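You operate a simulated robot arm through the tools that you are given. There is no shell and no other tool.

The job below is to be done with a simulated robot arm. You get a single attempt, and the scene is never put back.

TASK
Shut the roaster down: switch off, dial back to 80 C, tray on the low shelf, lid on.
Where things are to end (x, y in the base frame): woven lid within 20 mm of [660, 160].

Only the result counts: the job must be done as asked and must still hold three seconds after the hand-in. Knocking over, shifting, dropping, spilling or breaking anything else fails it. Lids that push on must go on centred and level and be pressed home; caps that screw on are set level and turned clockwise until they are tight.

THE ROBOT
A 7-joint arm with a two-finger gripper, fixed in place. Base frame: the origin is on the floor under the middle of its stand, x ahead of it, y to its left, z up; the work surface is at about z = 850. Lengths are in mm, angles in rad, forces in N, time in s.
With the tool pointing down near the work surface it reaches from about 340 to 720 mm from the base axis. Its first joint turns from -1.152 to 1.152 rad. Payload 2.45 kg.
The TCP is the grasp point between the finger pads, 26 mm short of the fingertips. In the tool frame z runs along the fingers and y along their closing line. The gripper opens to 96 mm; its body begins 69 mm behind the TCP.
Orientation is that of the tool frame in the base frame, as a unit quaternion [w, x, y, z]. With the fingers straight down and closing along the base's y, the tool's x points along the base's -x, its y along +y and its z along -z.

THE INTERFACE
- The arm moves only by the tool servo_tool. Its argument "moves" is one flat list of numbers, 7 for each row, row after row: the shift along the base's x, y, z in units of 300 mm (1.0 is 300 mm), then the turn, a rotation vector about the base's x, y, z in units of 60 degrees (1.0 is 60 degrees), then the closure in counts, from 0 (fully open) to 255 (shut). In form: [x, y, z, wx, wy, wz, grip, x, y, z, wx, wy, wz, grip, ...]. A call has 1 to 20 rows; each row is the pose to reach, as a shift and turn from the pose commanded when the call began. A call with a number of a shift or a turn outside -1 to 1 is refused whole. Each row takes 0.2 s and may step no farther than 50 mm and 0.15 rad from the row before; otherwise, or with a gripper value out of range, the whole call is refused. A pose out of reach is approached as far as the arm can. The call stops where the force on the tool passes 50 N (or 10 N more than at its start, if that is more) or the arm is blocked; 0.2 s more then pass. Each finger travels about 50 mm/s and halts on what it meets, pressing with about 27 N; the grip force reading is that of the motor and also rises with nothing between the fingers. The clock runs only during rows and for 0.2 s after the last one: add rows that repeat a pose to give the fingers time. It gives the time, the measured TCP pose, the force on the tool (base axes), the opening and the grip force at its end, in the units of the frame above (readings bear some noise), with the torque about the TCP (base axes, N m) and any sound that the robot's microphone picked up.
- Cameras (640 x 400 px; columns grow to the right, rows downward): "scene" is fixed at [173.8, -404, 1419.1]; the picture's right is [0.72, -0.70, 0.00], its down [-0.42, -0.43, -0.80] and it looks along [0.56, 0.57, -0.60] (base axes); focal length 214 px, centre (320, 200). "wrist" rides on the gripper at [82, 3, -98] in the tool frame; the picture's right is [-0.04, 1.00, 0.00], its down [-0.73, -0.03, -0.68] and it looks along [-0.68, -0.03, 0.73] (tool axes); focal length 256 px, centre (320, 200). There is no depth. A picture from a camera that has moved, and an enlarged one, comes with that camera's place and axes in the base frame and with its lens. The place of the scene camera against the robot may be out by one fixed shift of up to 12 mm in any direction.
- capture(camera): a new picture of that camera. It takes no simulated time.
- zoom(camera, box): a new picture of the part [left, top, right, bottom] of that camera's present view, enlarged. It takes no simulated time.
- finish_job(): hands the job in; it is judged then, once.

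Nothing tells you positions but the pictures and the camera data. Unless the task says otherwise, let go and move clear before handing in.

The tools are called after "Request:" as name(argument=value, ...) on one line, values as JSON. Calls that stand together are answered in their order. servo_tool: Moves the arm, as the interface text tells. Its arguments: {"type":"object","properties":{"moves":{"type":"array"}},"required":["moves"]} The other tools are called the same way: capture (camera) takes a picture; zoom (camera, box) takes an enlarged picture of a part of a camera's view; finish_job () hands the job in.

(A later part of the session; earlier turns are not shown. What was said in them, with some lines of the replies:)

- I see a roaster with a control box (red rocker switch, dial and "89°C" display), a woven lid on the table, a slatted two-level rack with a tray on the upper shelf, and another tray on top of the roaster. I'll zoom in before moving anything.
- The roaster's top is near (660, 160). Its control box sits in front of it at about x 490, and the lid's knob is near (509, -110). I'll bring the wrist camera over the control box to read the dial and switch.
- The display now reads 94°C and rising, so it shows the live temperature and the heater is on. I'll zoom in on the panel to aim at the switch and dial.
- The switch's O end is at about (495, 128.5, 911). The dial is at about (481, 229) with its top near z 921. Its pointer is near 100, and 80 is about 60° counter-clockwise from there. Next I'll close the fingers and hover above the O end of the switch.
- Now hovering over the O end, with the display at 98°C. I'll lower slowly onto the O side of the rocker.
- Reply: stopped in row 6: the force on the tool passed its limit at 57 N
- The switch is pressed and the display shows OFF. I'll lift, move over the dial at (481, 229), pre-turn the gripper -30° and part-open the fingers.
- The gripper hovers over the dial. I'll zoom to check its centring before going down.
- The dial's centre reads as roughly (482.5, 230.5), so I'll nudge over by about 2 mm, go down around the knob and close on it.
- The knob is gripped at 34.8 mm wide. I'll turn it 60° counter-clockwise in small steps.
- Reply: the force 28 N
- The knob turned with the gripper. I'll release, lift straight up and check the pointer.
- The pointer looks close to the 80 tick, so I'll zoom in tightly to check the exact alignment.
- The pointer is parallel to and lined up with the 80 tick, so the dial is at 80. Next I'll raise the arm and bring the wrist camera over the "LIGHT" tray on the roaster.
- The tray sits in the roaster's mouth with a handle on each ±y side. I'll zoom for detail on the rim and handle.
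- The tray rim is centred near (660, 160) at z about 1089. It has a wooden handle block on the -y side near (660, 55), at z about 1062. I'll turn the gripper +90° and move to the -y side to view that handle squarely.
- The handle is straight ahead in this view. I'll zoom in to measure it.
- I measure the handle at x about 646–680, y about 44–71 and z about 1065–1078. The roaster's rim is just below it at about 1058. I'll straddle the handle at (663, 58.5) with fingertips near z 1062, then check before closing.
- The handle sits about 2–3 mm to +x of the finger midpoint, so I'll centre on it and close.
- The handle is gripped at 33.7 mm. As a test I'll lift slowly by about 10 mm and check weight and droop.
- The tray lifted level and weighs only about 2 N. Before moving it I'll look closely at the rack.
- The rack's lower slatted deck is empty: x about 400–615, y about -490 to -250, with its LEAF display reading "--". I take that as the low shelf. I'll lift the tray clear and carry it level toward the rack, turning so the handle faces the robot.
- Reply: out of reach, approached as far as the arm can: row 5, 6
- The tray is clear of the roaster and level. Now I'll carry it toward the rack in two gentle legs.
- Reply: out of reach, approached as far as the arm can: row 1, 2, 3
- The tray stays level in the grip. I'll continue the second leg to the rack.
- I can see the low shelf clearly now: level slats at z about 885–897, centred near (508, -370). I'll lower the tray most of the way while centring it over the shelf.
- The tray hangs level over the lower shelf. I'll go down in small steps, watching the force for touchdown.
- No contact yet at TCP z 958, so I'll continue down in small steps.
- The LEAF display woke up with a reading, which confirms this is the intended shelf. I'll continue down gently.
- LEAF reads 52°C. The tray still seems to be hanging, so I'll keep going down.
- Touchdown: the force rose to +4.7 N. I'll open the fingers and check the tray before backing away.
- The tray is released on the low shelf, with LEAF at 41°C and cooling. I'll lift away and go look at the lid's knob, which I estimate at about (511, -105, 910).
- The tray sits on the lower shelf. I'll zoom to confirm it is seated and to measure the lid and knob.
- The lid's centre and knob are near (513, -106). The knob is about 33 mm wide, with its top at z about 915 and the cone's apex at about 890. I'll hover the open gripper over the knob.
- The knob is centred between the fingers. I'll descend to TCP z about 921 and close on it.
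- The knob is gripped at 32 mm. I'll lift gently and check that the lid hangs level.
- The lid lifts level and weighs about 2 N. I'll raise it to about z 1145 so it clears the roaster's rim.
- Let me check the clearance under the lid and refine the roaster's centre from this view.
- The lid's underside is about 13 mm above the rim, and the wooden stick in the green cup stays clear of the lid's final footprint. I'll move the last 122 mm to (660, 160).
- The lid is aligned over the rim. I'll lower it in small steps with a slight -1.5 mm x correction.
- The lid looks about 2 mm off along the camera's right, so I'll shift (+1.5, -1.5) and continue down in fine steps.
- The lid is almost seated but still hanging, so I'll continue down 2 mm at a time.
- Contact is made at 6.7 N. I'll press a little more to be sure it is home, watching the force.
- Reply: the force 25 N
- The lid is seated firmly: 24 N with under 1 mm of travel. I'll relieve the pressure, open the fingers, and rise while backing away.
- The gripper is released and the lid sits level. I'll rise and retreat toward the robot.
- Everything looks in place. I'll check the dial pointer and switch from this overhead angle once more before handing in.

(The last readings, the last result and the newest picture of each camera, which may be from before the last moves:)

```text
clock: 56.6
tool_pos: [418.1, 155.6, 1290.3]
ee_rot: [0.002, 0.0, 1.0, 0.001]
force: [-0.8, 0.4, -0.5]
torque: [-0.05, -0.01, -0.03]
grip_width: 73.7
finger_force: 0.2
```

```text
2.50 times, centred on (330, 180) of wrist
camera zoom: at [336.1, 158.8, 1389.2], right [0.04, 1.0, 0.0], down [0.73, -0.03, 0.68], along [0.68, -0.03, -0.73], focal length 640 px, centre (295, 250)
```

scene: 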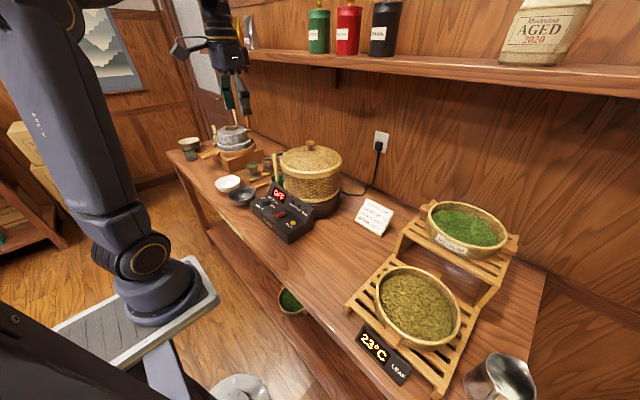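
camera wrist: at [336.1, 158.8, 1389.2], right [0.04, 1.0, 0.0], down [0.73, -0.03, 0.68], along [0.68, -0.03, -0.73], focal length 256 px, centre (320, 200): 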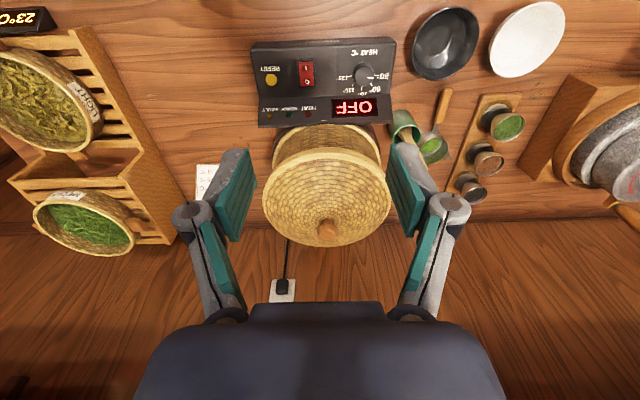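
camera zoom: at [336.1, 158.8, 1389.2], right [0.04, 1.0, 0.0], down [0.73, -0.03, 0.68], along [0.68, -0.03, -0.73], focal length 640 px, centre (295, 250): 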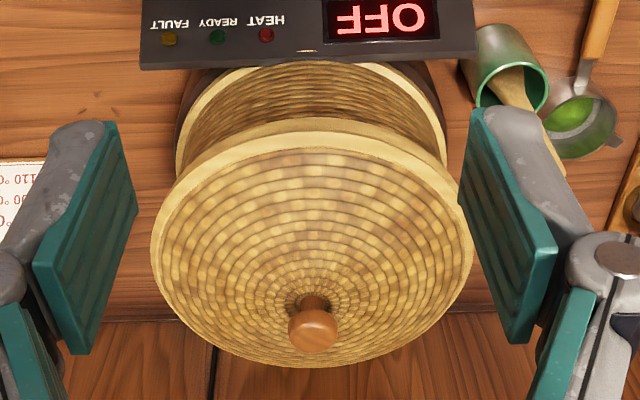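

The switch is off and the display shows OFF. The dial pointer lines up with the 80 mark, and the LIGHT tray rests on the low shelf. The lid is centred and seated at about (660, 159). The gripper is empty and clear, so I'm handing the job in.

Request:
finish_job()

```text
The job is handed in.
```

The roaster is shut down and I've handed the job in; I haven't seen a verdict, so what follows is from my last pictures and readings.

- **Switch:** off, and the display reads OFF.
- **Dial:** the pointer lines up with the 80 °C mark.
- **Tray:** the LIGHT tray from the roaster is on the rack's lower shelf. I took that as "the low shelf" rather than the shelf under the table, and the LEAF display there woke up as the tray came down. It read 23 °C when I last looked.
- **Lid:** the woven lid is level on the roaster at about (660, 159), against the target of (660, 160). I pressed it down to about 24 N with almost no further travel.

I saw nothing else knocked, shifted or spilled. The gripper is open and clear of everything.
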